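You operate a simulated robot arm through the tools that you are given. There is no shell and no other tool.

You are at the controls of a simulated robot arm. One attempt, no reset.

JOB
Clamp the small parcel with the green strap, pull it tight, then stand the parcel on the yellow outline.
Fine: open the clamp again. Set down upright: what you pick out.

Only the result counts: the job must be done as asked and must still hold three seconds after the hand-in. Knocking over, shifting, dropping, spilling or breaking anything else fails it.

ROBOT AND FRAMES
A 6-joint arm with a two-finger parallel gripper, fixed in place. Base frame: the origin is on the floor under the middle of its stand, x ahead of it, y to its left, z up; the work surface is at about z = 0.85. Readings come in m, rad, newtons and seconds.
With the tool pointing down near the work surface it reaches from about 0.24 to 0.64 m from the base axis. Its first joint turns from -1.152 to 1.152 rad. Payload 2.7 kg.
The tool frame sits at the grasp point between the pads (the TCP): z along the fingers, y along the line on which they close. The tips reach 0.023 m beyond it. Largest opening 0.094 m; finger width 0.038, thickness 0.01; the body of the gripper, 0.054 by 0.096 m, starts 0.039 m behind the TCP.
Orientation is that of the tool frame in the base frame, as [roll, pitch, yaw] about the fixed x, y, z axes, in that order (R = Rz(yaw) Ry(pitch) Rx(roll)). With the fingers straight down and closing along the base's y, the tool's x points along the base's -x, its y along +y and its z along -z.

CONTROLS
- The arm moves only by the tool step_arm. Its argument "steps" is a list of rows, each a list of 7 numbers: the turn, a rotation vector about the tool's x, y, z in rad, then the shift along the tool's x, y, z in m, then the finger opening in m, from 0 to 0.094. In form: [[wx, wy, wz, x, y, z, fingers], ...]. A call has 1 to 20 rows; each row shifts and turns the commanded pose from where the row before left it, along the tool's axes as they then stand. Each row takes 0.2 s and may step no farther than 0.05 m and 0.15 rad from the row before; otherwise, or with a gripper value out of range, the whole call is refused. A pose out of reach is approached as far as the arm can. The call stops where the force on the tool passes 40 N (or 10 N more than at its start, if that is more) or the arm is blocked; 0.2 s more then pass. The fingers move at their own pace (about 0.045 m/s each) and stop on an object; they squeeze with about 28 N. The grip force told is the motor's: it shows also when the fingers shut on nothing. Time passes only in rows, and 0.2 s behind the last, so rows that do not move let the fingers close. It gives the time, the measured TCP pose, the force on the tool (base axes), the opening and the grip force at its end, in the units of the frame above (readings bear some noise), with the torque about the TCP (base axes, N m) and any sound that the robot's microphone picked up.
- Cameras (640 x 400 px; columns grow to the right, rows downward): "scene" is fixed at [0.0734, -0.4255, 1.4198]; the picture's right is [0.81, -0.58, 0.00], its down [-0.25, -0.35, -0.90] and it looks along [0.53, 0.73, -0.43] (base axes); focal length 370 px, centre (320, 200). "wrist" rides on the gripper at [0.086, 0.016, -0.075] in the tool frame; the picture's right is [-0.18, 0.98, 0.00], its down [-0.58, -0.11, -0.81] and it looks along [-0.79, -0.15, 0.59] (tool axes); focal length 243 px, centre (320, 200). There is no depth. A picture from a camera that has moved, and an enlarged one, comes with that camera's place and axes in the base frame and with its lens.
- capture(camera): a new picture of that camera. It takes no simulated time.
- inspect(camera, box): a new picture of the part [left, top, right, bottom] of that camera's present view, enlarged. It takes no simulated time.
- sign_off(): hands the job in; it is judged then, once.

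Places have to be worked out from the pictures, the camera data and where the tool is seen. Open the gripper and draw the arm clear of the work before you hand the job in, unless the task says otherwise.

The tools are called after "Emit:" as name(argument=value, ...) on one line, values as JSON. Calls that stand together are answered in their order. step_arm: Moves the arm, as the interface text tells. Its arguments: {"type":"object","properties":{"steps":{"type":"array"}},"required":["steps"]} The other tools are called the same way: capture (camera) takes a picture; inspect (camera, box) takes an enlarged picture of a part of a camera's view; sign_off () hands the job in.

At the start:

```text
time: 0.0
ee_pos: [0.4032, 0.1158, 1.1555]
ee_rot: [3.141, 0.0, -3.141]
ft_force: [0.4, 0.0, -0.2]
moment: [0.02, 0.0, 0.0]
grip_width: 0.0939
finger_force: 0.0
```

scene: 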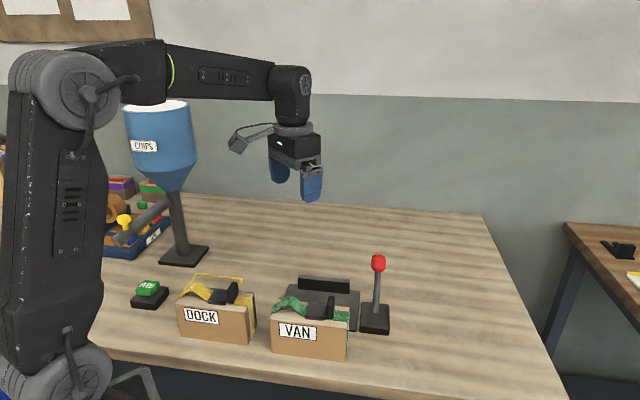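
wrist: 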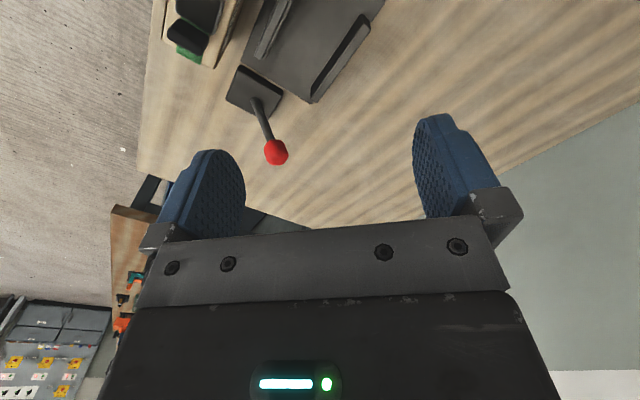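

I start by enlarging the scene to identify the parcels, the clamp with the red-knobbed lever, and the yellow outline.

Emit:
inspect(camera="scene", box=[120, 250, 280, 350])

Emit:
inspect(camera="scene", box=[250, 240, 410, 370])

Emit:
inspect(camera="scene", box=[80, 90, 240, 290])

Emit:
inspect(camera="wrist", box=[130, 0, 430, 180])

```text
4.00 times, centred on (200, 300) of scene
camera zoom: at [0.0734, -0.4255, 1.4198], right [0.81, -0.58, 0.0], down [-0.25, -0.35, -0.9], along [0.53, 0.73, -0.43], focal length 1480 px, centre (800, -200)
```

zoom: 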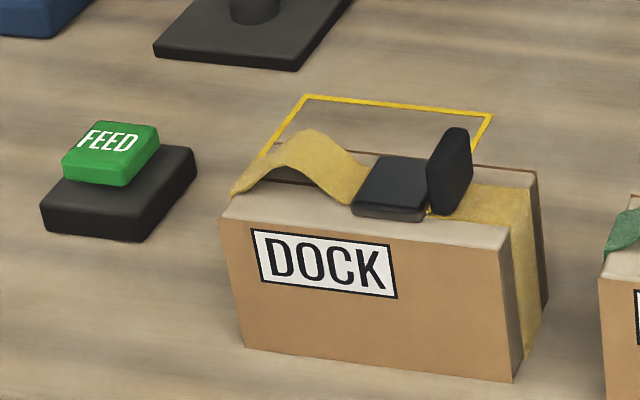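

```text
3.08 times, centred on (330, 305) of scene
camera zoom: at [0.0734, -0.4255, 1.4198], right [0.81, -0.58, 0.0], down [-0.25, -0.35, -0.9], along [0.53, 0.73, -0.43], focal length 1139 px, centre (289, -123)
```

zoom: 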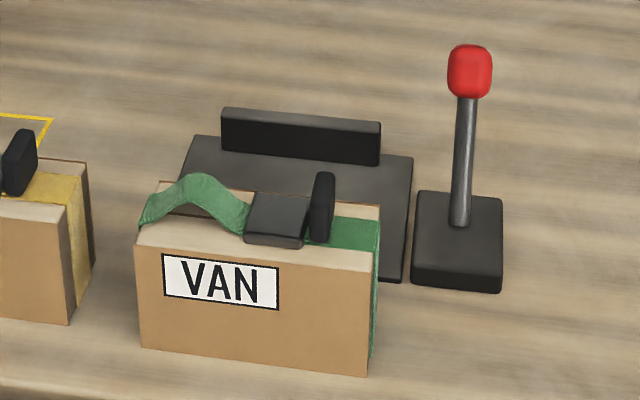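

```text
2.00 times, centred on (160, 190) of scene
camera zoom: at [0.0734, -0.4255, 1.4198], right [0.81, -0.58, 0.0], down [-0.25, -0.35, -0.9], along [0.53, 0.73, -0.43], focal length 740 px, centre (640, 220)
```

zoom: 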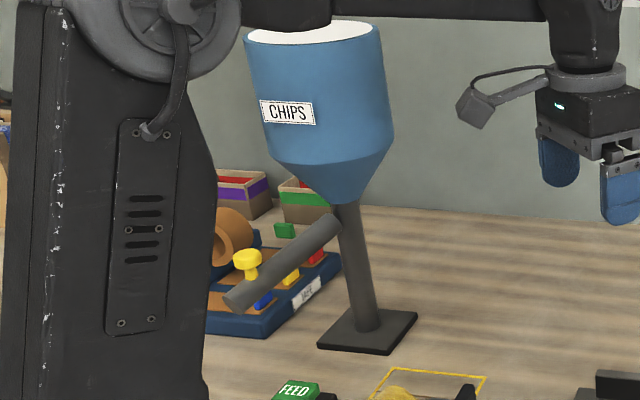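

```text
2.13 times, centred on (280, 90) of wrist
camera zoom: at [0.3183, 0.1317, 1.2286], right [0.18, 0.98, 0.0], down [0.58, -0.11, 0.81], along [0.79, -0.15, -0.59], focal length 518 px, centre (405, 435)
```

zoom: 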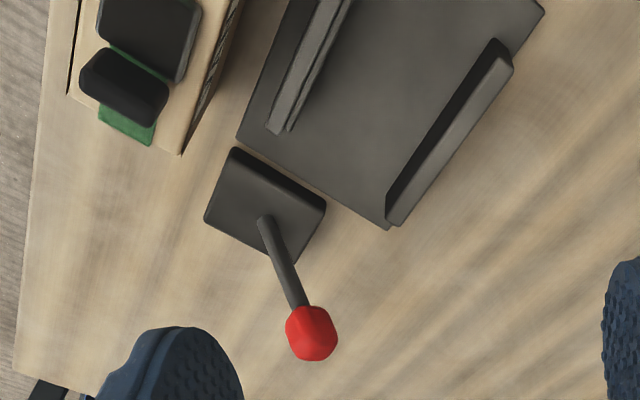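

The VAN parcel (green strap) sits near (0.37, 0.015), in front of a vise plate around (0.44, 0.09). The vise lever pivots near (0.51, -0.01) and leans away from the base. The outline is behind the DOCK parcel, near (0.27, 0.29). I move the arm back high up to get a better wrist view of the parcel and vise.

Emit:
step_arm(steps=[[0, 0, 0, 0.03, -0.02, 0, 0.094], [0, 0, 0, 0.03, -0.02, 0, 0.094], [0, 0, 0, 0.03, -0.02, 0, 0.094], [0, 0, 0, 0.03, -0.02, 0, 0.094], [0, 0, 0, 0, 0, 0, 0.094]])

Emit:
capture(camera="wrist")

Emit:
capture(camera="scene")

```text
time: 1.2
ee_pos: [0.2827, 0.0355, 1.1539]
ee_rot: [-3.141, -0.001, 3.141]
ft_force: [-0.4, -0.2, -0.3]
moment: [-0.04, 0.0, 0.0]
grip_width: 0.0939
finger_force: 0.0
```

```text
taken
camera wrist: at [0.1973, 0.0513, 1.2276], right [0.18, 0.98, 0.0], down [0.58, -0.11, 0.81], along [0.79, -0.15, -0.59], focal length 243 px, centre (320, 200)
```

wrist: 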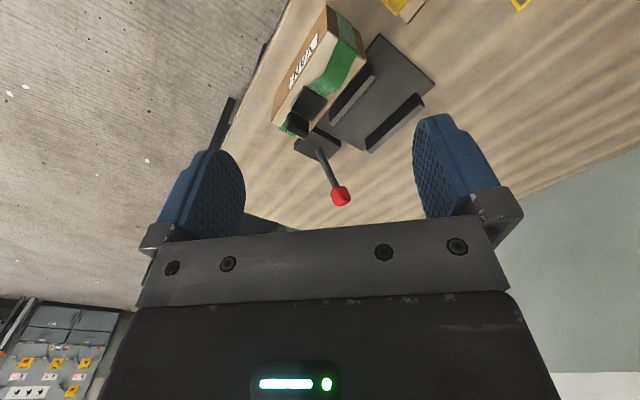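

```text
taken
```

scene: 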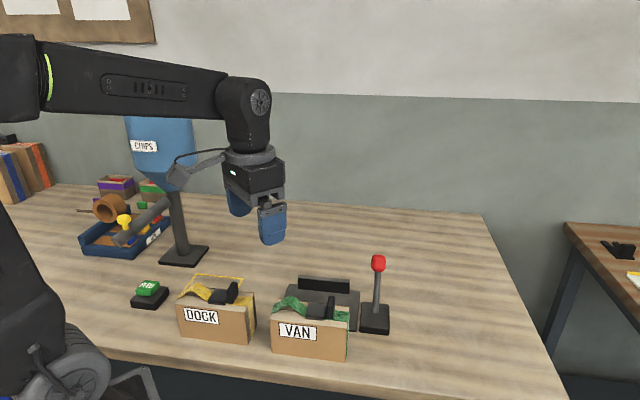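

The wrist view now shows the parcel, both jaws, and the lever. I enlarge these for measurement.

Emit:
inspect(camera="wrist", box=[250, 0, 450, 125])

Emit:
inspect(camera="wrist", box=[370, 0, 546, 110])

```text
3.20 times, centred on (350, 62) of wrist
camera zoom: at [0.1973, 0.0513, 1.2276], right [0.18, 0.98, 0.0], down [0.58, -0.11, 0.81], along [0.79, -0.15, -0.59], focal length 776 px, centre (224, 640)
```

zoom: 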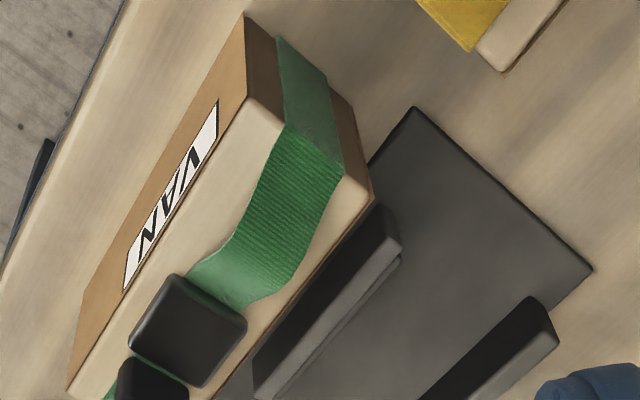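

```text
3.64 times, centred on (458, 55) of wrist
camera zoom: at [0.1973, 0.0513, 1.2276], right [0.18, 0.98, 0.0], down [0.58, -0.11, 0.81], along [0.79, -0.15, -0.59], focal length 882 px, centre (-182, 727)
```

zoom: 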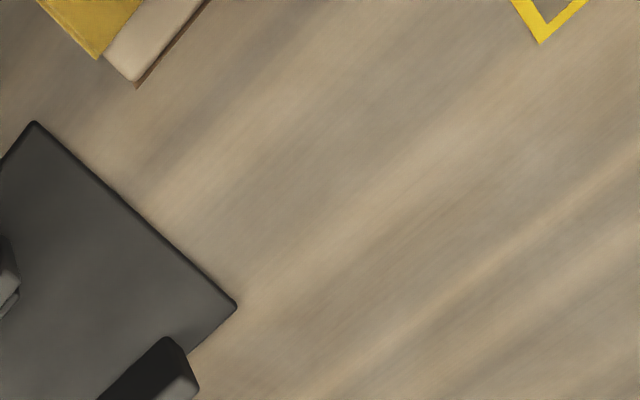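

I turn the tool 45° so the fingers close across the parcel thickness, then look along the parcel and vise from the left end.

Emit:
step_arm(steps=[[0, 0, 0.131, 0, 0, 0, 0.094], [0, 0, 0.131, 0, 0, 0, 0.094], [0, 0, 0.131, 0, 0, 0, 0.094], [0, 0, 0.131, 0, 0, 0, 0.094], [0, 0, 0.131, 0, 0, 0, 0.094], [0, 0, 0.131, 0, 0, 0, 0.094], [0, 0, 0, 0.025, 0.035, 0, 0.094], [0, 0, 0, 0.025, 0.035, 0, 0.094], [0, 0, 0, 0, 0, 0, 0.094]])

Emit:
capture(camera="wrist")

Emit:
inspect(camera="wrist", box=[160, 0, 480, 200])

```text
time: 3.2
ee_pos: [0.2992, 0.1178, 1.1557]
ee_rot: [3.14, 0.0, 2.355]
ft_force: [-0.9, -0.3, 0.2]
moment: [-0.01, 0.01, -0.04]
grip_width: 0.094
finger_force: 0.1
```

```text
taken
camera wrist: at [0.2501, 0.191, 1.2283], right [0.83, 0.56, 0.0], down [0.33, -0.49, 0.81], along [0.45, -0.67, -0.59], focal length 243 px, centre (320, 200)
```

wrist: 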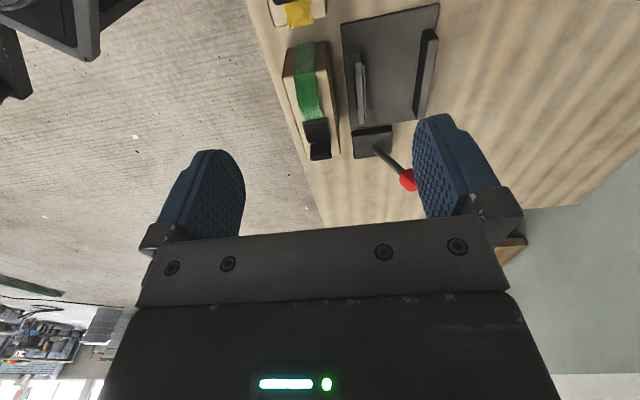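

```text
2.00 times, centred on (320, 100) of wrist
camera zoom: at [0.2501, 0.191, 1.2283], right [0.83, 0.56, 0.0], down [0.33, -0.49, 0.81], along [0.45, -0.67, -0.59], focal length 485 px, centre (320, 400)
```

zoom: 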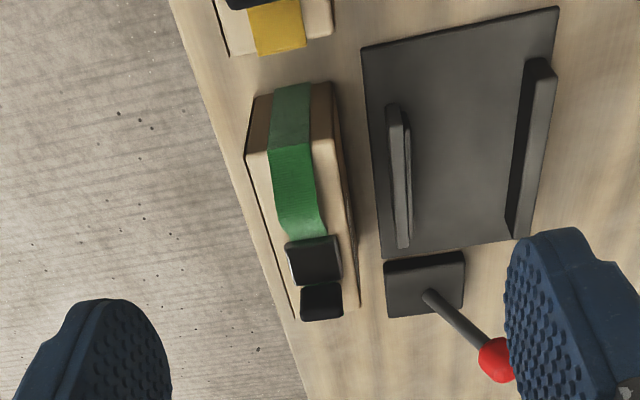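

The fingers now line up with the parcel's long axis (45° in the base frame). I place the parcel centre at about (0.367, 0.013) with its top near z 0.935, and the vise gap centre at about v = 0.38 along (0.7, 0.7). Before grasping, I turn the other way to see the yellow outline and the DOCK parcel clearly.

Emit:
step_arm(steps=[[0, 0, -0.131, 0, 0, 0, 0.094], [0, 0, -0.131, 0, 0, 0, 0.094], [0, 0, -0.131, 0, 0, 0, 0.094], [0, 0, -0.131, 0, 0, 0, 0.094], [0, 0, -0.131, 0, 0, 0, 0.094], [0, 0, -0.131, 0, 0, 0, 0.094], [0, 0, -0.131, 0, 0, 0, 0.094], [0, 0, -0.131, 0, 0, 0, 0.094], [0, 0, -0.131, 0, 0, 0, 0.094], [0, 0, -0.131, 0, 0, 0, 0.094], [0, 0, -0.131, 0, 0, 0, 0.094], [0, 0, -0.131, 0, 0, 0, 0.094], [0, 0, 0, 0, 0.04, 0, 0.094], [0, 0, 0, 0, 0.04, 0, 0.094], [0, 0, 0, 0, 0.04, 0, 0.094], [0, 0, 0, 0, 0, 0, 0.094]])

Emit:
capture(camera="wrist")

Emit:
inspect(camera="wrist", box=[200, 0, 440, 150])

Emit:
capture(camera="scene")

```text
time: 6.6
ee_pos: [0.2131, 0.2049, 1.1506]
ee_rot: [3.141, -0.001, -2.355]
ft_force: [0.3, -0.3, 0.3]
moment: [-0.01, 0.03, -0.01]
grip_width: 0.0941
finger_force: 0.1
```

```text
taken
camera wrist: at [0.1408, 0.1555, 1.2251], right [-0.57, 0.82, 0.0], down [0.49, 0.33, 0.81], along [0.66, 0.46, -0.59], focal length 243 px, centre (320, 200)
```

wrist: 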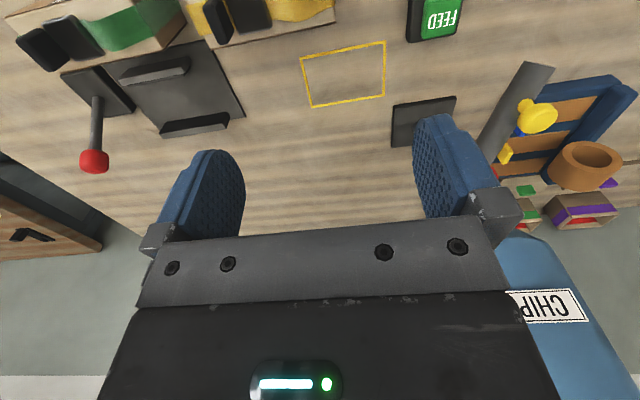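

```text
2.67 times, centred on (320, 75) of wrist
camera zoom: at [0.1408, 0.1555, 1.2251], right [-0.57, 0.82, 0.0], down [0.49, 0.33, 0.81], along [0.66, 0.46, -0.59], focal length 647 px, centre (320, 533)
```

zoom: 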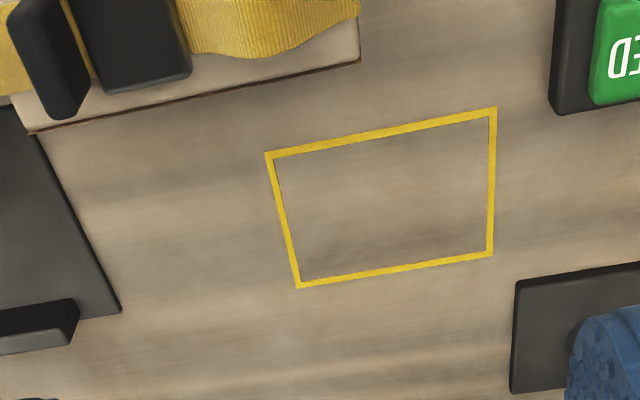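

```text
taken
```

scene: 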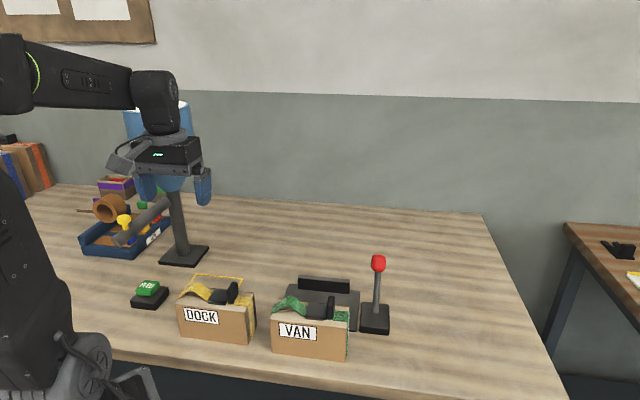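

The outline is about 0.12 x 0.08 m, centred near (0.278, 0.297), with its long side parallel to the parcel. I turn the tool back and move above the VAN parcel, gripping slightly left of centre to stay clear of the black pull tab.

Emit:
step_arm(steps=[[0, 0, 0.131, 0, 0, 0, 0.094], [0, 0, 0.131, 0, 0, 0, 0.094], [0, 0, 0.131, 0, 0, 0, 0.094], [0, 0, 0.131, 0, 0, 0, 0.094], [0, 0, 0.131, 0, 0, 0, 0.094], [0, 0, 0.131, 0, 0, 0, 0.094], [0, 0, 0.131, 0, 0, 0, 0.094], [0, 0, 0.131, 0, 0, 0, 0.094], [0, 0, 0.131, 0, 0, 0, 0.094], [0, 0, 0.131, 0, 0, 0, 0.094], [0, 0, 0.131, 0, 0, 0, 0.094], [0, 0, 0.131, 0, 0, 0, 0.094], [0, 0, 0, -0.0402, -0.0046, 0, 0.08], [0, 0, 0, -0.0402, -0.0046, 0, 0.08], [0, 0, 0, -0.0402, -0.0046, 0, 0.08], [0, 0, 0, -0.0402, -0.0046, 0, 0.08], [0, 0, 0, -0.0402, -0.0046, 0, 0.08], [0, 0, 0, -0.0402, -0.0046, 0, 0.08], [0, 0, 0, 0, 0, 0.04, 0.08], [0, 0, 0, 0, 0, 0, 0.08]])

Emit:
capture(camera="wrist")

Emit:
capture(camera="scene")

```text
time: 10.8
ee_pos: [0.367, 0.013, 1.1149]
ee_rot: [3.141, -0.001, 2.356]
ft_force: [0.2, 0.5, 0.7]
moment: [0.04, -0.02, 0.03]
grip_width: 0.0799
finger_force: 0.0
```

```text
taken
camera wrist: at [0.317, 0.085, 1.1883], right [0.83, 0.56, 0.0], down [0.33, -0.49, 0.81], along [0.46, -0.67, -0.59], focal length 243 px, centre (320, 200)
```

wrist: 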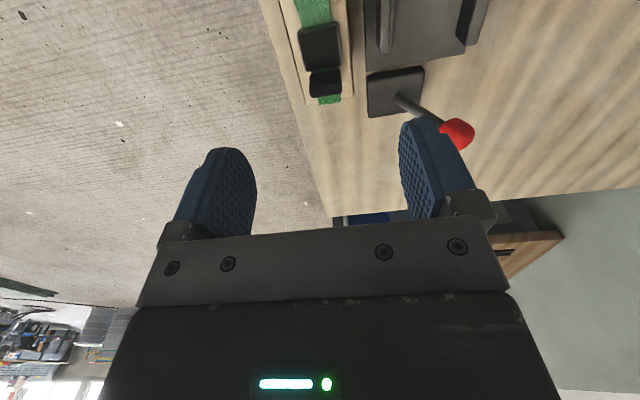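

```text
taken
```

scene: 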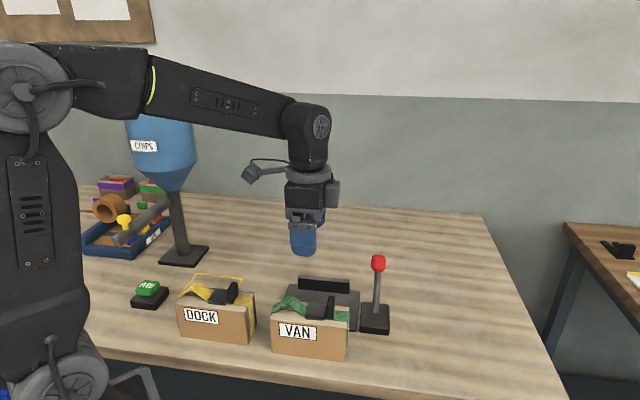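

The tool is above the parcel at (0.367, 0.013). I enlarge the wrist view to refine the parcel's faces and the buckle tab position.

Emit:
inspect(camera="wrist", box=[260, 0, 500, 150])

Emit:
inspect(camera="scene", box=[260, 270, 400, 370])

```text
2.67 times, centred on (380, 75) of wrist
camera zoom: at [0.317, 0.085, 1.1883], right [0.83, 0.56, 0.0], down [0.33, -0.49, 0.81], along [0.46, -0.67, -0.59], focal length 647 px, centre (160, 533)
```

zoom: 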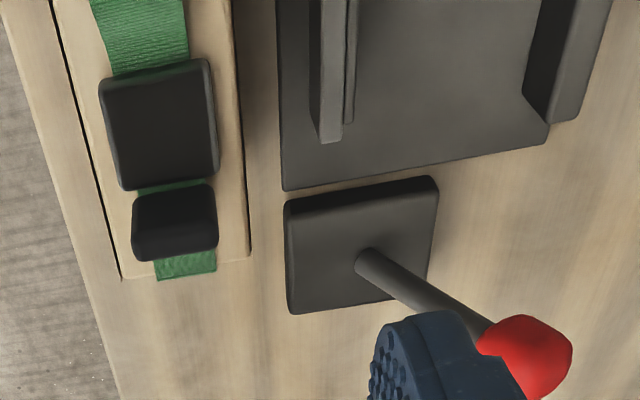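

```text
4.00 times, centred on (330, 320) of scene
camera zoom: at [0.0734, -0.4255, 1.4198], right [0.81, -0.58, 0.0], down [-0.25, -0.35, -0.9], along [0.53, 0.73, -0.43], focal length 1480 px, centre (280, -280)
```

zoom: 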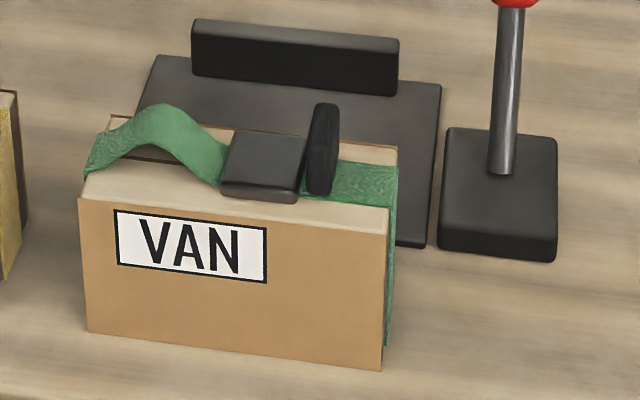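

Parcel faces come out at v ≈ 0.240–0.296, so the tool is centred on it. I lower it to just above the parcel and check from the scene camera.

Emit:
step_arm(steps=[[0, 0, 0, 0.004, 0, 0.045, 0.08], [0, 0, 0, 0, 0, 0.045, 0.08], [0, 0, 0, 0, 0, 0.04, 0.08], [0, 0, 0, 0, 0, 0.02, 0.08], [0, 0, 0, 0, 0, 0, 0.08]])

Emit:
inspect(camera="scene", box=[240, 230, 400, 370])

Emit:
inspect(camera="wrist", box=[160, 0, 480, 200])

```text
time: 12.0
ee_pos: [0.3603, 0.018, 0.9632]
ee_rot: [-3.141, 0.0, 2.356]
ft_force: [-0.1, -0.2, -0.4]
moment: [0.02, 0.01, 0.01]
grip_width: 0.0801
finger_force: 0.1
```

```text
2.86 times, centred on (320, 300) of scene
camera zoom: at [0.0734, -0.4255, 1.4198], right [0.81, -0.58, 0.0], down [-0.25, -0.35, -0.9], along [0.53, 0.73, -0.43], focal length 1057 px, centre (320, -86)
```

zoom: 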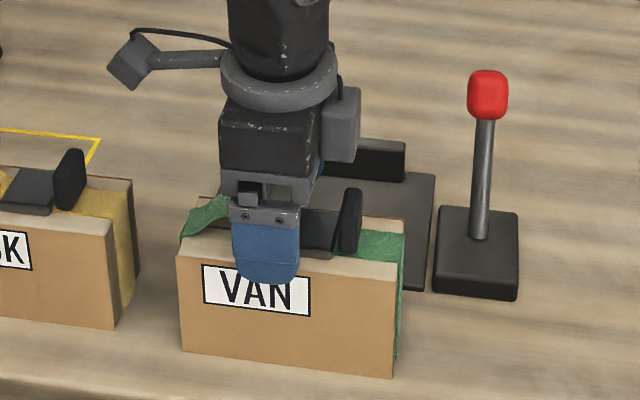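

```text
2.00 times, centred on (320, 100) of wrist
camera zoom: at [0.3127, 0.0904, 1.0365], right [0.83, 0.56, 0.0], down [0.33, -0.49, 0.81], along [0.46, -0.67, -0.59], focal length 485 px, centre (320, 400)
```

zoom: 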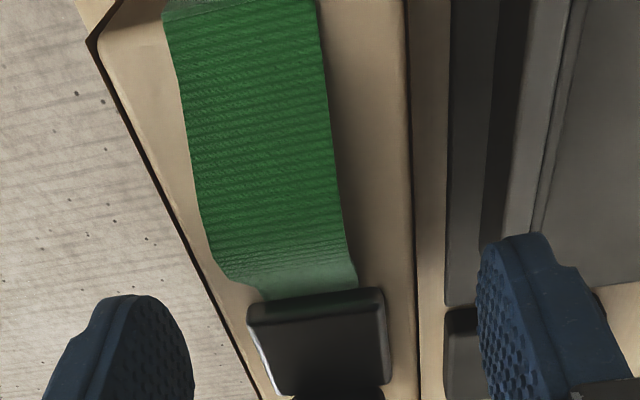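

The fingers straddle the parcel with the body left of the tab. I descend to about z = 0.934 and close.

Emit:
step_arm(steps=[[0, 0, 0, 0, 0, 0.015, 0.08], [0, 0, 0, 0, 0, 0.014, 0.08], [0, 0, 0, 0, 0, 0, 0.08]])

Emit:
inspect(camera="scene", box=[240, 230, 400, 370])

```text
time: 12.8
ee_pos: [0.3616, 0.0188, 0.9325]
ee_rot: [3.141, -0.001, 2.355]
ft_force: [1.0, 0.5, 0.1]
moment: [0.0, 0.01, 0.03]
grip_width: 0.0803
finger_force: 0.0
```

```text
2.86 times, centred on (320, 300) of scene
camera zoom: at [0.0734, -0.4255, 1.4198], right [0.81, -0.58, 0.0], down [-0.25, -0.35, -0.9], along [0.53, 0.73, -0.43], focal length 1057 px, centre (320, -86)
```

zoom: 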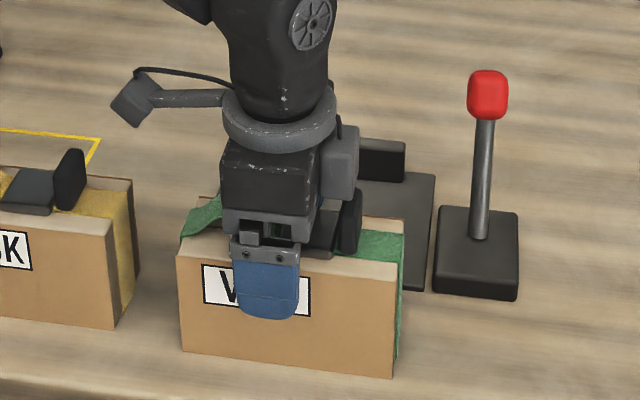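

No contact on the way down, and the overlap is about 3 cm. I close on the parcel.

Emit:
step_arm(steps=[[0, 0, 0, 0, 0, 0, 0.04], [0, 0, 0, 0, 0, 0, 0.03], [0, 0, 0, 0, 0, 0, 0.03], [0, 0, 0, 0, 0, 0, 0.03], [0, 0, 0, 0, 0, 0, 0.03]])

```text
time: 14.0
ee_pos: [0.3608, 0.0188, 0.9333]
ee_rot: [3.141, 0.0, 2.356]
ft_force: [0.2, 0.2, -0.3]
moment: [0.01, 0.01, -0.02]
grip_width: 0.0558
finger_force: 27.9
```

Grip is firm at 0.056 m with 28 N. I lift 6 cm and check.

Emit:
step_arm(steps=[[0, 0, 0, 0, 0, -0.01, 0.03], [0, 0, 0, 0, 0, -0.02, 0.03], [0, 0, 0, 0, 0, -0.02, 0.03], [0, 0, 0, 0, 0, -0.015, 0.03], [0, 0, 0, 0, 0, 0, 0.03]])

Emit:
inspect(camera="scene", box=[240, 210, 400, 370])

Emit:
capture(camera="wrist")

```text
time: 15.2
ee_pos: [0.3614, 0.0178, 1.0011]
ee_rot: [-3.141, 0.0, 2.357]
ft_force: [0.3, 0.4, -2.2]
moment: [0.03, 0.01, -0.02]
grip_width: 0.0562
finger_force: 28.4
```

```text
2.50 times, centred on (320, 290) of scene
camera zoom: at [0.0734, -0.4255, 1.4198], right [0.81, -0.58, 0.0], down [-0.25, -0.35, -0.9], along [0.53, 0.73, -0.43], focal length 925 px, centre (320, -25)
```

zoom: 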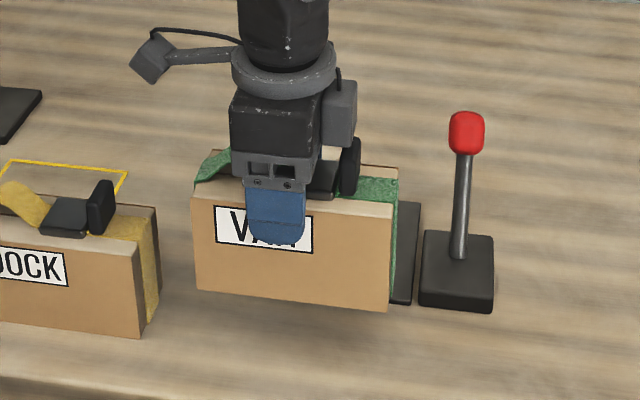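

```text
taken
camera wrist: at [0.3125, 0.0894, 1.0749], right [0.83, 0.56, 0.0], down [0.33, -0.49, 0.81], along [0.46, -0.67, -0.59], focal length 243 px, centre (320, 200)
```

wrist: 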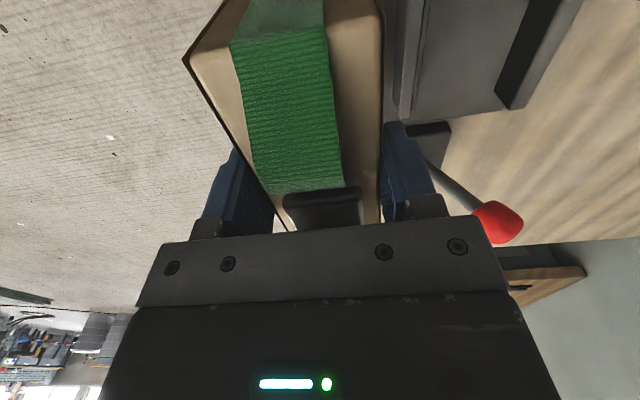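

The parcel is held level with its bottom near z 0.918. I enlarge the jaws in the wrist view to refine the gap centre before moving across.

Emit:
inspect(camera="wrist", box=[360, 0, 600, 150])

```text
2.67 times, centred on (480, 75) of wrist
camera zoom: at [0.3125, 0.0894, 1.0749], right [0.83, 0.56, 0.0], down [0.33, -0.49, 0.81], along [0.46, -0.67, -0.59], focal length 647 px, centre (-107, 533)
```

zoom: 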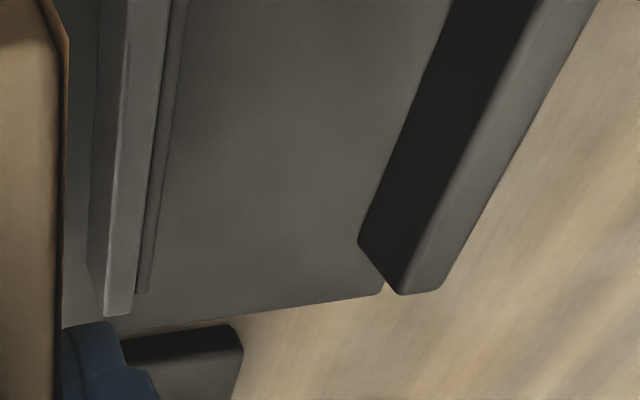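

The jaw gap is v ≈ 0.345–0.42 (centre 0.3825, width about 0.075) and the jaw tops are near z 0.893. I move 0.114 m along +v and then lower partway, checking before the final descent.

Emit:
step_arm(steps=[[0, 0, 0, 0, 0.02, 0, 0.03], [0, 0, 0, 0, 0.03, 0, 0.03], [0, 0, 0, 0, 0.03, 0, 0.03], [0, 0, 0, 0, 0.024, 0, 0.03], [0, 0, 0, 0, 0.01, 0, 0.03], [0, 0, 0, 0, 0, 0, 0.03], [0, 0, 0, 0, 0, 0, 0.03]])

Emit:
capture(camera="wrist")

Emit:
inspect(camera="scene", box=[260, 190, 420, 350])

```text
time: 16.8
ee_pos: [0.4411, 0.0999, 1.0009]
ee_rot: [3.141, 0.0, 2.357]
ft_force: [0.6, 0.7, -2.4]
moment: [0.04, 0.06, -0.02]
grip_width: 0.0557
finger_force: 27.2
```

```text
taken
camera wrist: at [0.3921, 0.1719, 1.0757], right [0.83, 0.56, 0.0], down [0.33, -0.49, 0.81], along [0.46, -0.67, -0.59], focal length 243 px, centre (320, 200)
```

wrist: 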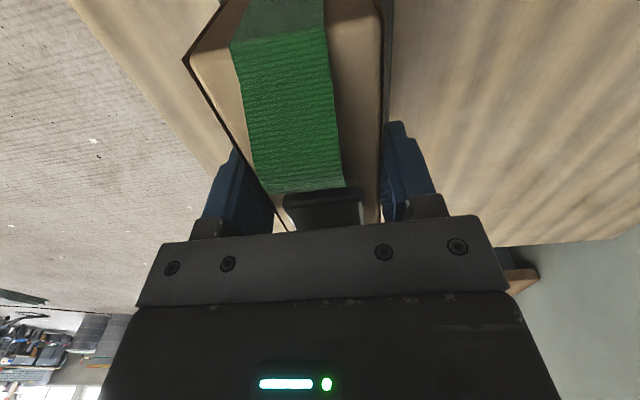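

```text
2.50 times, centred on (340, 270) of scene
camera zoom: at [0.0734, -0.4255, 1.4198], right [0.81, -0.58, 0.0], down [-0.25, -0.35, -0.9], along [0.53, 0.73, -0.43], focal length 925 px, centre (270, 25)
```

zoom: 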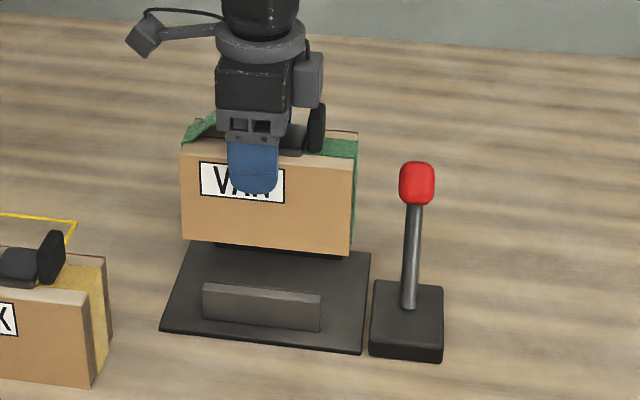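

The parcel is above the gap (TCP v = 0.3825). I lower it between the jaws, slowing near the plate.

Emit:
step_arm(steps=[[0, 0, 0, 0, 0, 0.012, 0.03], [0, 0, 0, 0, 0, 0.012, 0.03], [0, 0, 0, 0, 0, 0.01, 0.03], [0, 0, 0, 0, 0, 0.008, 0.03], [0, 0, 0, 0, 0, 0, 0.03]])

Emit:
inspect(camera="scene", box=[260, 210, 420, 350])

```text
time: 18.0
ee_pos: [0.4428, 0.0997, 0.9588]
ee_rot: [3.141, -0.001, 2.357]
ft_force: [-0.6, 0.6, -2.4]
moment: [0.03, 0.0, 0.02]
grip_width: 0.056
finger_force: 28.0
```

```text
2.86 times, centred on (340, 280) of scene
camera zoom: at [0.0734, -0.4255, 1.4198], right [0.81, -0.58, 0.0], down [-0.25, -0.35, -0.9], along [0.53, 0.73, -0.43], focal length 1057 px, centre (263, -29)
```

zoom: 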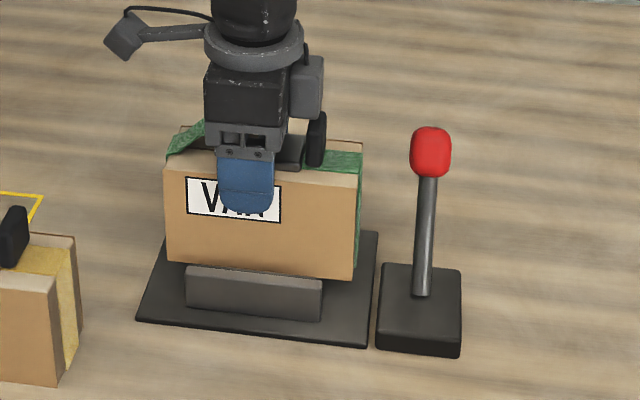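

The parcel is already below the jaw tops with no side force. I lower it in small steps until it touches the plate.

Emit:
step_arm(steps=[[0, 0, 0, 0, 0, 0.004, 0.03], [0, 0, 0, 0, 0, 0.004, 0.03], [0, 0, 0, 0, 0, 0.002, 0.03], [0, 0, 0, 0, 0, 0, 0.03]])

```text
time: 19.0
ee_pos: [0.4422, 0.1, 0.9493]
ee_rot: [-3.141, -0.001, 2.355]
ft_force: [-0.8, -0.1, -2.5]
moment: [-0.02, 0.02, -0.02]
grip_width: 0.056
finger_force: 27.9
```

Emit:
step_arm(steps=[[0, 0, 0, 0, 0, 0.002, 0.03], [0, 0, 0, 0, 0, 0.002, 0.03], [0, 0, 0, 0, 0, 0, 0.03]])

```text
time: 19.8
ee_pos: [0.4413, 0.099, 0.9441]
ee_rot: [3.14, 0.001, 2.357]
ft_force: [-0.4, -0.3, -2.0]
moment: [0.02, 0.03, 0.01]
grip_width: 0.056
finger_force: 28.0
```

Still only the parcel's weight (about -2 N) at z 0.944, so the bottom hasn't touched. I continue with 2 mm steps.

Emit:
step_arm(steps=[[0, 0, 0, 0, 0, 0.002, 0.03], [0, 0, 0, 0, 0, 0.001, 0.03], [0, 0, 0, 0, 0, 0, 0.03]])

```text
time: 20.6
ee_pos: [0.4411, 0.0992, 0.9412]
ee_rot: [3.141, -0.001, 2.358]
ft_force: [0.8, 0.8, -2.1]
moment: [0.02, 0.0, -0.02]
grip_width: 0.0558
finger_force: 28.3
```

No contact yet at z 0.941. I go down another 3 mm in small steps.

Emit:
step_arm(steps=[[0, 0, 0, 0, 0, 0.001, 0.03], [0, 0, 0, 0, 0, 0.001, 0.03], [0, 0, 0, 0, 0, 0.001, 0.03], [0, 0, 0, 0, 0, 0, 0.03]])

Emit:
inspect(camera="scene", box=[290, 260, 370, 340])

```text
time: 21.6
ee_pos: [0.4429, 0.0985, 0.9379]
ee_rot: [3.141, 0.0, 2.358]
ft_force: [0.0, -1.1, 0.4]
moment: [0.03, 0.15, 0.05]
grip_width: 0.0557
finger_force: 28.1
```

```text
5.00 times, centred on (330, 300) of scene
camera zoom: at [0.0734, -0.4255, 1.4198], right [0.81, -0.58, 0.0], down [-0.25, -0.35, -0.9], along [0.53, 0.73, -0.43], focal length 1850 px, centre (270, -300)
```

zoom: 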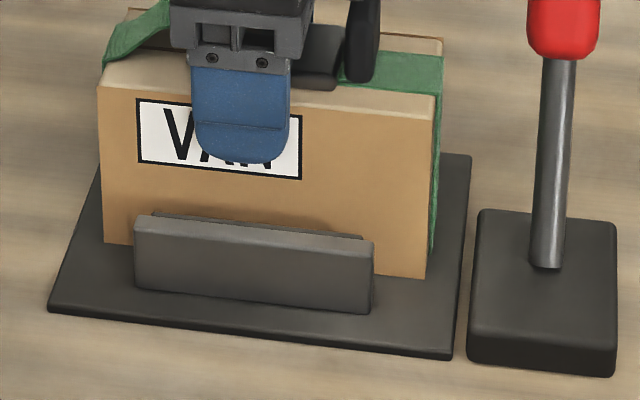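

The force changed from -2.2 to +0.4 N, so the parcel rests on the plate between the jaws. I open the fingers and go straight up.

Emit:
step_arm(steps=[[0, 0, 0, 0, 0, 0, 0.06], [0, 0, 0, 0, 0, 0, 0.08], [0, 0, 0, 0, 0, 0, 0.08], [0, 0, 0, 0, 0, 0, 0.08], [0, 0, 0, 0, 0, -0.02, 0.08], [0, 0, 0, 0, 0, -0.04, 0.08], [0, 0, 0, 0, 0, -0.045, 0.08], [0, 0, 0, 0, 0, -0.045, 0.08], [0, 0, 0, 0, 0, 0, 0.08]])

Emit:
capture(camera="wrist")

Emit:
inspect(camera="scene", box=[260, 230, 420, 350])

```text
time: 23.6
ee_pos: [0.4419, 0.0972, 1.0903]
ee_rot: [-3.141, 0.0, 2.356]
ft_force: [1.0, 0.0, 0.3]
moment: [0.01, 0.0, 0.01]
grip_width: 0.08
finger_force: 0.0
```

```text
taken
camera wrist: at [0.3934, 0.1697, 1.1645], right [0.83, 0.56, 0.0], down [0.33, -0.49, 0.81], along [0.46, -0.67, -0.59], focal length 243 px, centre (320, 200)
```

wrist: 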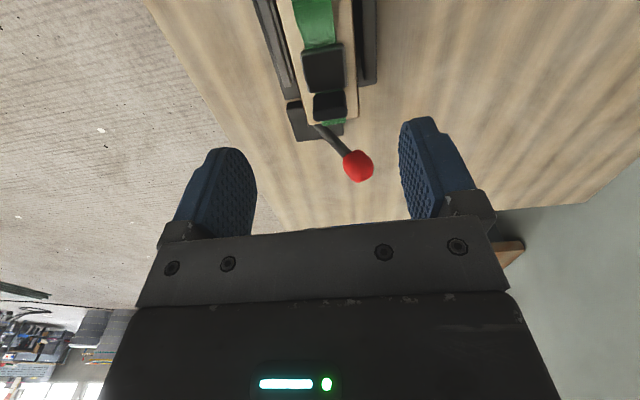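

```text
3.33 times, centred on (340, 290) of scene
camera zoom: at [0.0734, -0.4255, 1.4198], right [0.81, -0.58, 0.0], down [-0.25, -0.35, -0.9], along [0.53, 0.73, -0.43], focal length 1233 px, centre (253, -100)
```

zoom: 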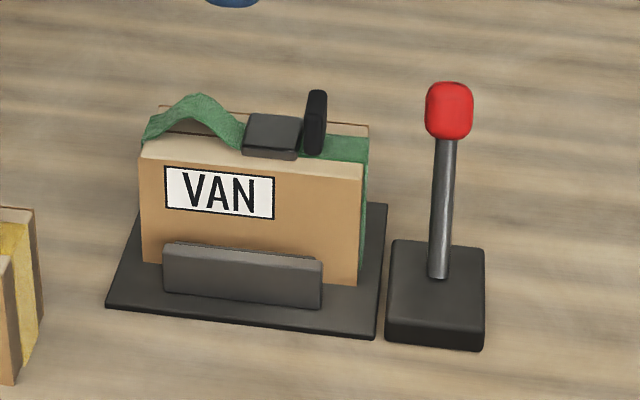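

The parcel stands between the jaws. I place the lever knob at (0.550, 0.021, 0.964), leaning to +v from a pivot near v = 0.35. I move over it with the fingers 6 cm apart, straddling it along v, and check before pulling it towards -v.

Emit:
step_arm(steps=[[0, 0, 0, -0.04, 0.008, 0, 0.06], [0, 0, 0, -0.045, 0.008, 0, 0.06], [0, 0, 0, -0.045, 0.007, 0, 0.06], [0, 0, 0, 0, 0, 0.03, 0.06], [0, 0, 0, 0, 0, 0.03, 0.06], [0, 0, 0, 0, 0, 0, 0.06]])

Emit:
inspect(camera="scene", box=[280, 190, 440, 350])

Emit:
capture(camera="wrist")

```text
time: 25.0
ee_pos: [0.5492, 0.0231, 1.0326]
ee_rot: [3.141, 0.001, 2.357]
ft_force: [0.5, 0.0, 0.0]
moment: [0.03, -0.01, 0.04]
grip_width: 0.0601
finger_force: 0.0
```

```text
2.50 times, centred on (360, 270) of scene
camera zoom: at [0.0734, -0.4255, 1.4198], right [0.81, -0.58, 0.0], down [-0.25, -0.35, -0.9], along [0.53, 0.73, -0.43], focal length 925 px, centre (220, 25)
```

zoom: 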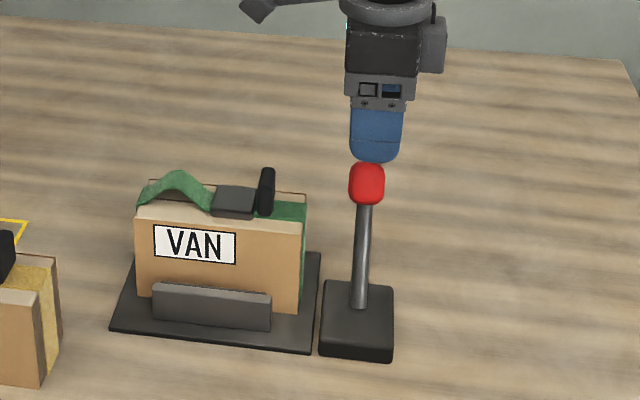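

```text
taken
camera wrist: at [0.5005, 0.095, 1.1062], right [0.83, 0.56, 0.0], down [0.33, -0.49, 0.81], along [0.46, -0.67, -0.59], focal length 243 px, centre (320, 200)
```

wrist: 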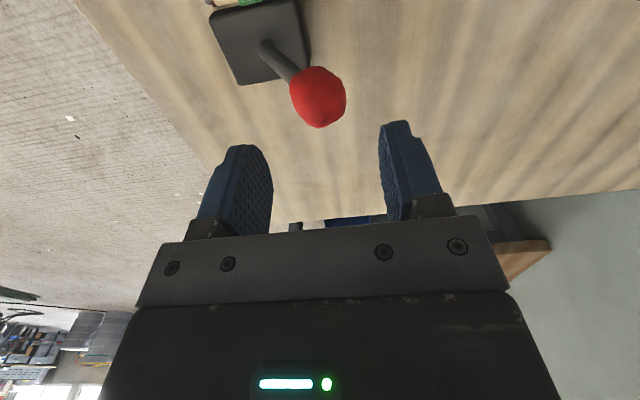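

The fingers are centred over the knob. I descend to about z 0.97 with the knob between the fingers, then look.

Emit:
step_arm(steps=[[0, 0, 0, 0, 0, 0.022, 0.06], [0, 0, 0, 0, 0, 0.02, 0.06], [0, 0, 0, 0, 0, 0.02, 0.06], [0, 0, 0, 0, 0, 0, 0.06]])

Emit:
inspect(camera="scene", box=[280, 190, 440, 350])

Emit:
capture(camera="wrist")

```text
time: 26.0
ee_pos: [0.5498, 0.0208, 0.9682]
ee_rot: [3.141, 0.0, 2.356]
ft_force: [-0.3, 0.4, 1.1]
moment: [0.01, -0.02, 0.0]
grip_width: 0.0599
finger_force: 0.0
```

```text
2.50 times, centred on (360, 270) of scene
camera zoom: at [0.0734, -0.4255, 1.4198], right [0.81, -0.58, 0.0], down [-0.25, -0.35, -0.9], along [0.53, 0.73, -0.43], focal length 925 px, centre (220, 25)
```

zoom: 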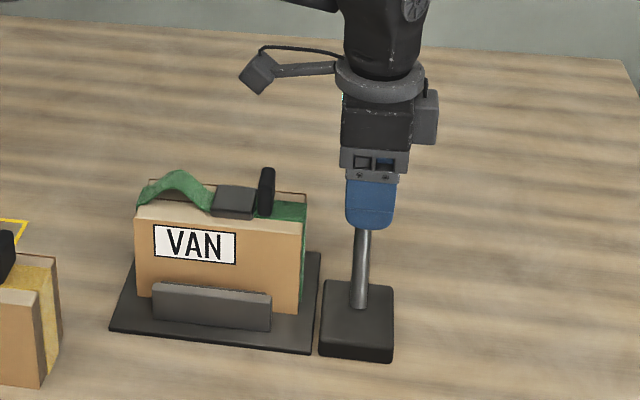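

```text
taken
camera wrist: at [0.5007, 0.0948, 1.0414], right [0.83, 0.56, 0.0], down [0.33, -0.49, 0.81], along [0.46, -0.67, -0.59], focal length 243 px, centre (320, 200)
```

wrist: 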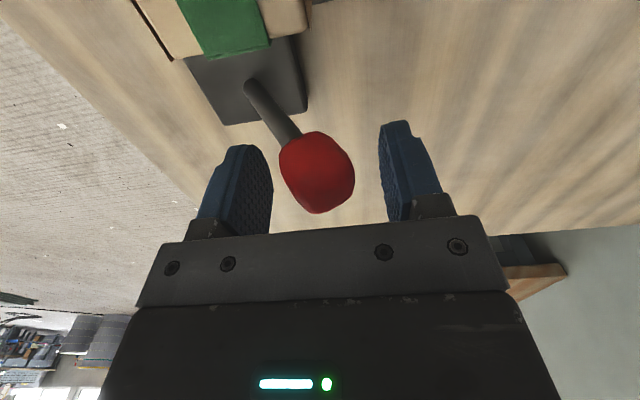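

The knob is between the fingers. I pull it towards -v in small steps, watching force and sound.

Emit:
step_arm(steps=[[0, 0, 0, 0, -0.01, 0, 0.06], [0, 0, 0, 0, -0.01, 0, 0.06], [0, 0, 0, 0, -0.01, 0, 0.06], [0, 0, 0, 0, -0.01, 0, 0.06], [0, 0, 0, 0, 0, 0, 0.06]])

Emit:
inspect(camera="scene", box=[280, 190, 440, 350])

```text
time: 27.2
ee_pos: [0.5214, -0.0049, 0.9656]
ee_rot: [-3.141, 0.0, 2.356]
ft_force: [0.3, -0.7, 0.3]
moment: [0.01, 0.01, -0.01]
grip_width: 0.06
finger_force: 0.0
```

```text
2.50 times, centred on (360, 270) of scene
camera zoom: at [0.0734, -0.4255, 1.4198], right [0.81, -0.58, 0.0], down [-0.25, -0.35, -0.9], along [0.53, 0.73, -0.43], focal length 925 px, centre (220, 25)
```

zoom: 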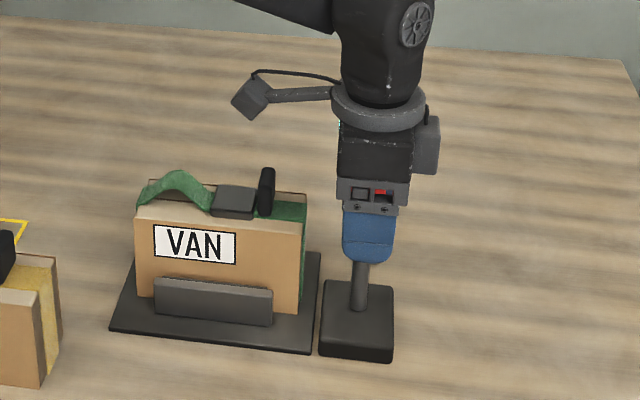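

The front jaw has started to move towards the parcel with almost no force. I keep pulling, raising slightly to keep the palm clear of the knob at its highest point.

Emit:
step_arm(steps=[[0, 0, 0, 0, -0.01, -0.003, 0.06], [0, 0, 0, 0, -0.01, -0.003, 0.06], [0, 0, 0, 0, -0.01, 0, 0.06], [0, 0, 0, 0, -0.01, 0, 0.06], [0, 0, 0, 0, 0, 0, 0.06]])

Emit:
inspect(camera="scene", box=[280, 190, 440, 350])

Emit:
capture(camera="wrist")

```text
time: 28.4
ee_pos: [0.495, -0.0338, 0.9714]
ee_rot: [-3.141, 0.0, 2.358]
ft_force: [0.3, -0.5, -0.3]
moment: [-0.03, 0.0, -0.04]
grip_width: 0.0601
finger_force: 0.1
```

```text
2.50 times, centred on (360, 270) of scene
camera zoom: at [0.0734, -0.4255, 1.4198], right [0.81, -0.58, 0.0], down [-0.25, -0.35, -0.9], along [0.53, 0.73, -0.43], focal length 925 px, centre (220, 25)
```

zoom: 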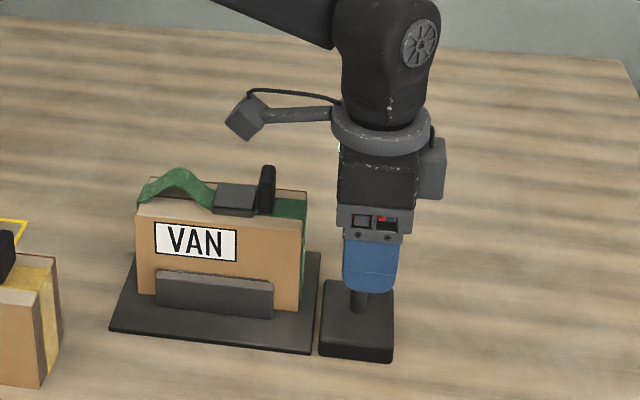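

```text
taken
camera wrist: at [0.4455, 0.0379, 1.0461], right [0.83, 0.56, 0.0], down [0.33, -0.49, 0.81], along [0.46, -0.67, -0.59], focal length 243 px, centre (320, 200)
```

wrist: 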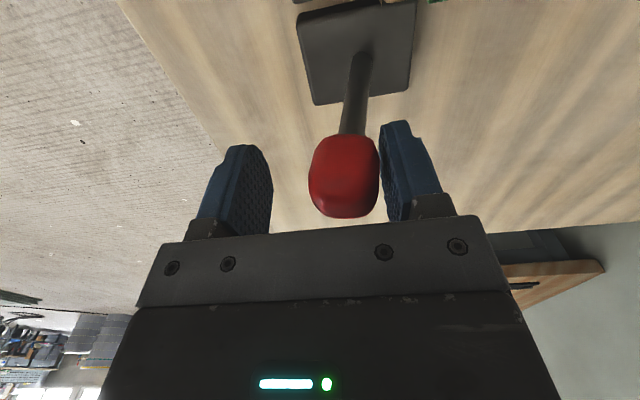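

The jaw is now near the parcel and the lever is just past vertical. I keep pulling towards -v until force builds or there is a sound.

Emit:
step_arm(steps=[[0, 0, 0, 0, -0.01, 0, 0.06], [0, 0, 0, 0, -0.01, 0, 0.06], [0, 0, 0, 0, -0.008, 0, 0.06], [0, 0, 0, 0, -0.006, 0, 0.06], [0, 0, 0, 0, 0, 0, 0.06]])

Emit:
inspect(camera="scene", box=[280, 190, 440, 350])

Emit:
capture(camera="wrist")

```text
time: 29.6
ee_pos: [0.4711, -0.0557, 0.9717]
ee_rot: [3.14, 0.002, 2.356]
ft_force: [14.9, 9.6, -5.0]
moment: [-0.09, -0.24, -0.19]
grip_width: 0.0675
finger_force: 7.9
```

```text
2.50 times, centred on (360, 270) of scene
camera zoom: at [0.0739, -0.4253, 1.4198], right [0.81, -0.58, 0.0], down [-0.25, -0.35, -0.9], along [0.53, 0.73, -0.43], focal length 925 px, centre (220, 25)
```

zoom: 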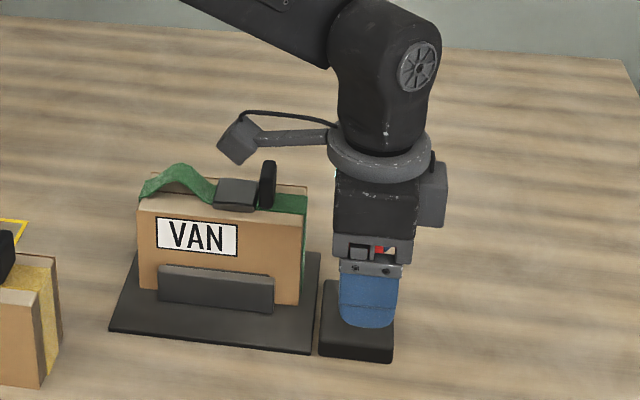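

```text
taken
camera wrist: at [0.4222, 0.0159, 1.0462], right [0.83, 0.56, 0.0], down [0.33, -0.49, 0.81], along [0.46, -0.66, -0.59], focal length 243 px, centre (320, 200)
```

wrist: 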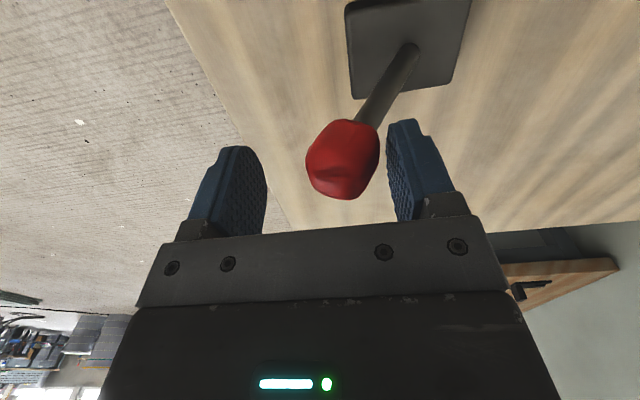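

Force has risen to about 18 N and the +v finger gave slightly, so the jaw is loaded against the parcel or the lever is near its end. I look closely at the jaws.

Emit:
inspect(camera="scene", box=[300, 250, 400, 340])

Emit:
inspect(camera="wrist", box=[280, 0, 500, 210])

```text
4.44 times, centred on (350, 295) of scene
camera zoom: at [0.0739, -0.4253, 1.4198], right [0.81, -0.58, 0.0], down [-0.25, -0.35, -0.9], along [0.53, 0.73, -0.43], focal length 1645 px, centre (187, -222)
```

zoom: 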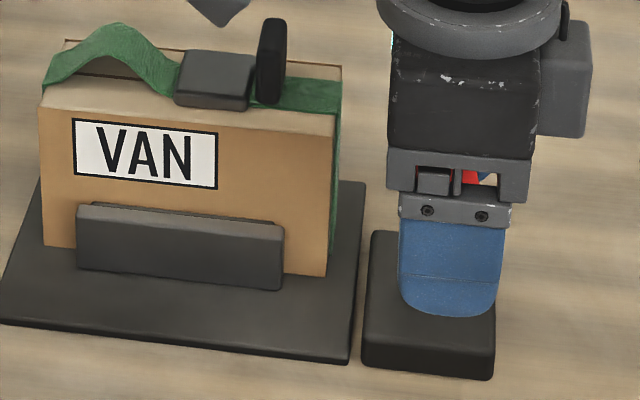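

```text
1.90 times, centred on (390, 105) of wrist
camera zoom: at [0.4222, 0.0159, 1.0462], right [0.83, 0.56, 0.0], down [0.33, -0.49, 0.81], along [0.46, -0.66, -0.59], focal length 462 px, centre (187, 381)
```

zoom: 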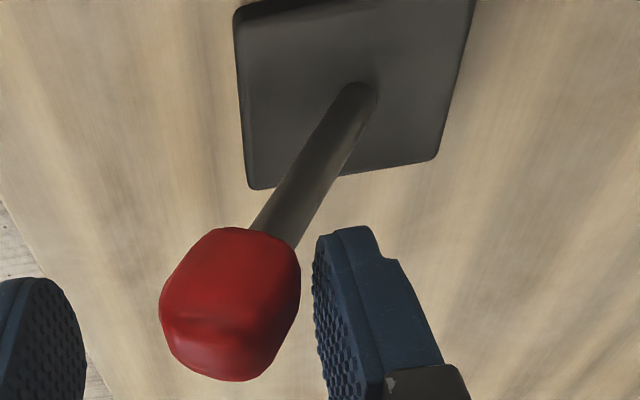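

The knob is at v ≈ 0.305, roughly a mirror of its start angle, and the jaw presses on the parcel. I push a few millimetres further to check whether the lever is at its end stop.

Emit:
step_arm(steps=[[0, 0, 0, 0, -0.004, 0, 0.06], [0, 0, 0, 0, -0.004, 0, 0.06], [0, 0, 0, 0, 0, 0, 0.06]])

Emit:
inspect(camera="wrist", box=[280, 0, 500, 210])

```text
time: 30.3
ee_pos: [0.4699, -0.0579, 0.9725]
ee_rot: [3.127, 0.007, 2.357]
ft_force: [20.3, 16.8, -8.2]
moment: [-0.12, -0.37, -0.19]
grip_width: 0.0716
finger_force: 12.6
stopped in row 3: the force on the tool passed its limit at 41 N (the readings are from after the stop); the commanded pose is now the measured one
```

```text
1.90 times, centred on (390, 105) of wrist
camera zoom: at [0.4187, 0.0138, 1.046], right [0.82, 0.57, 0.02], down [0.32, -0.49, 0.81], along [0.47, -0.66, -0.59], focal length 462 px, centre (187, 381)
```

zoom: 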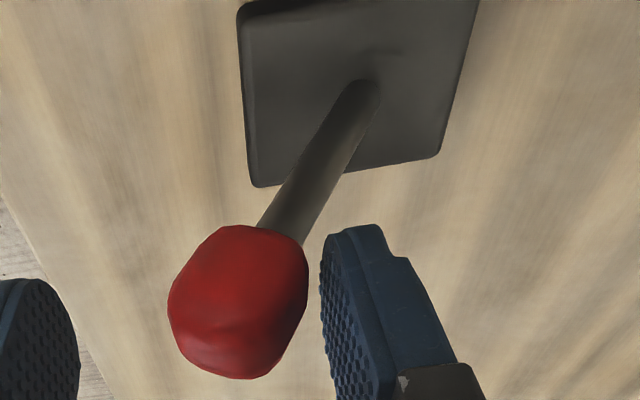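

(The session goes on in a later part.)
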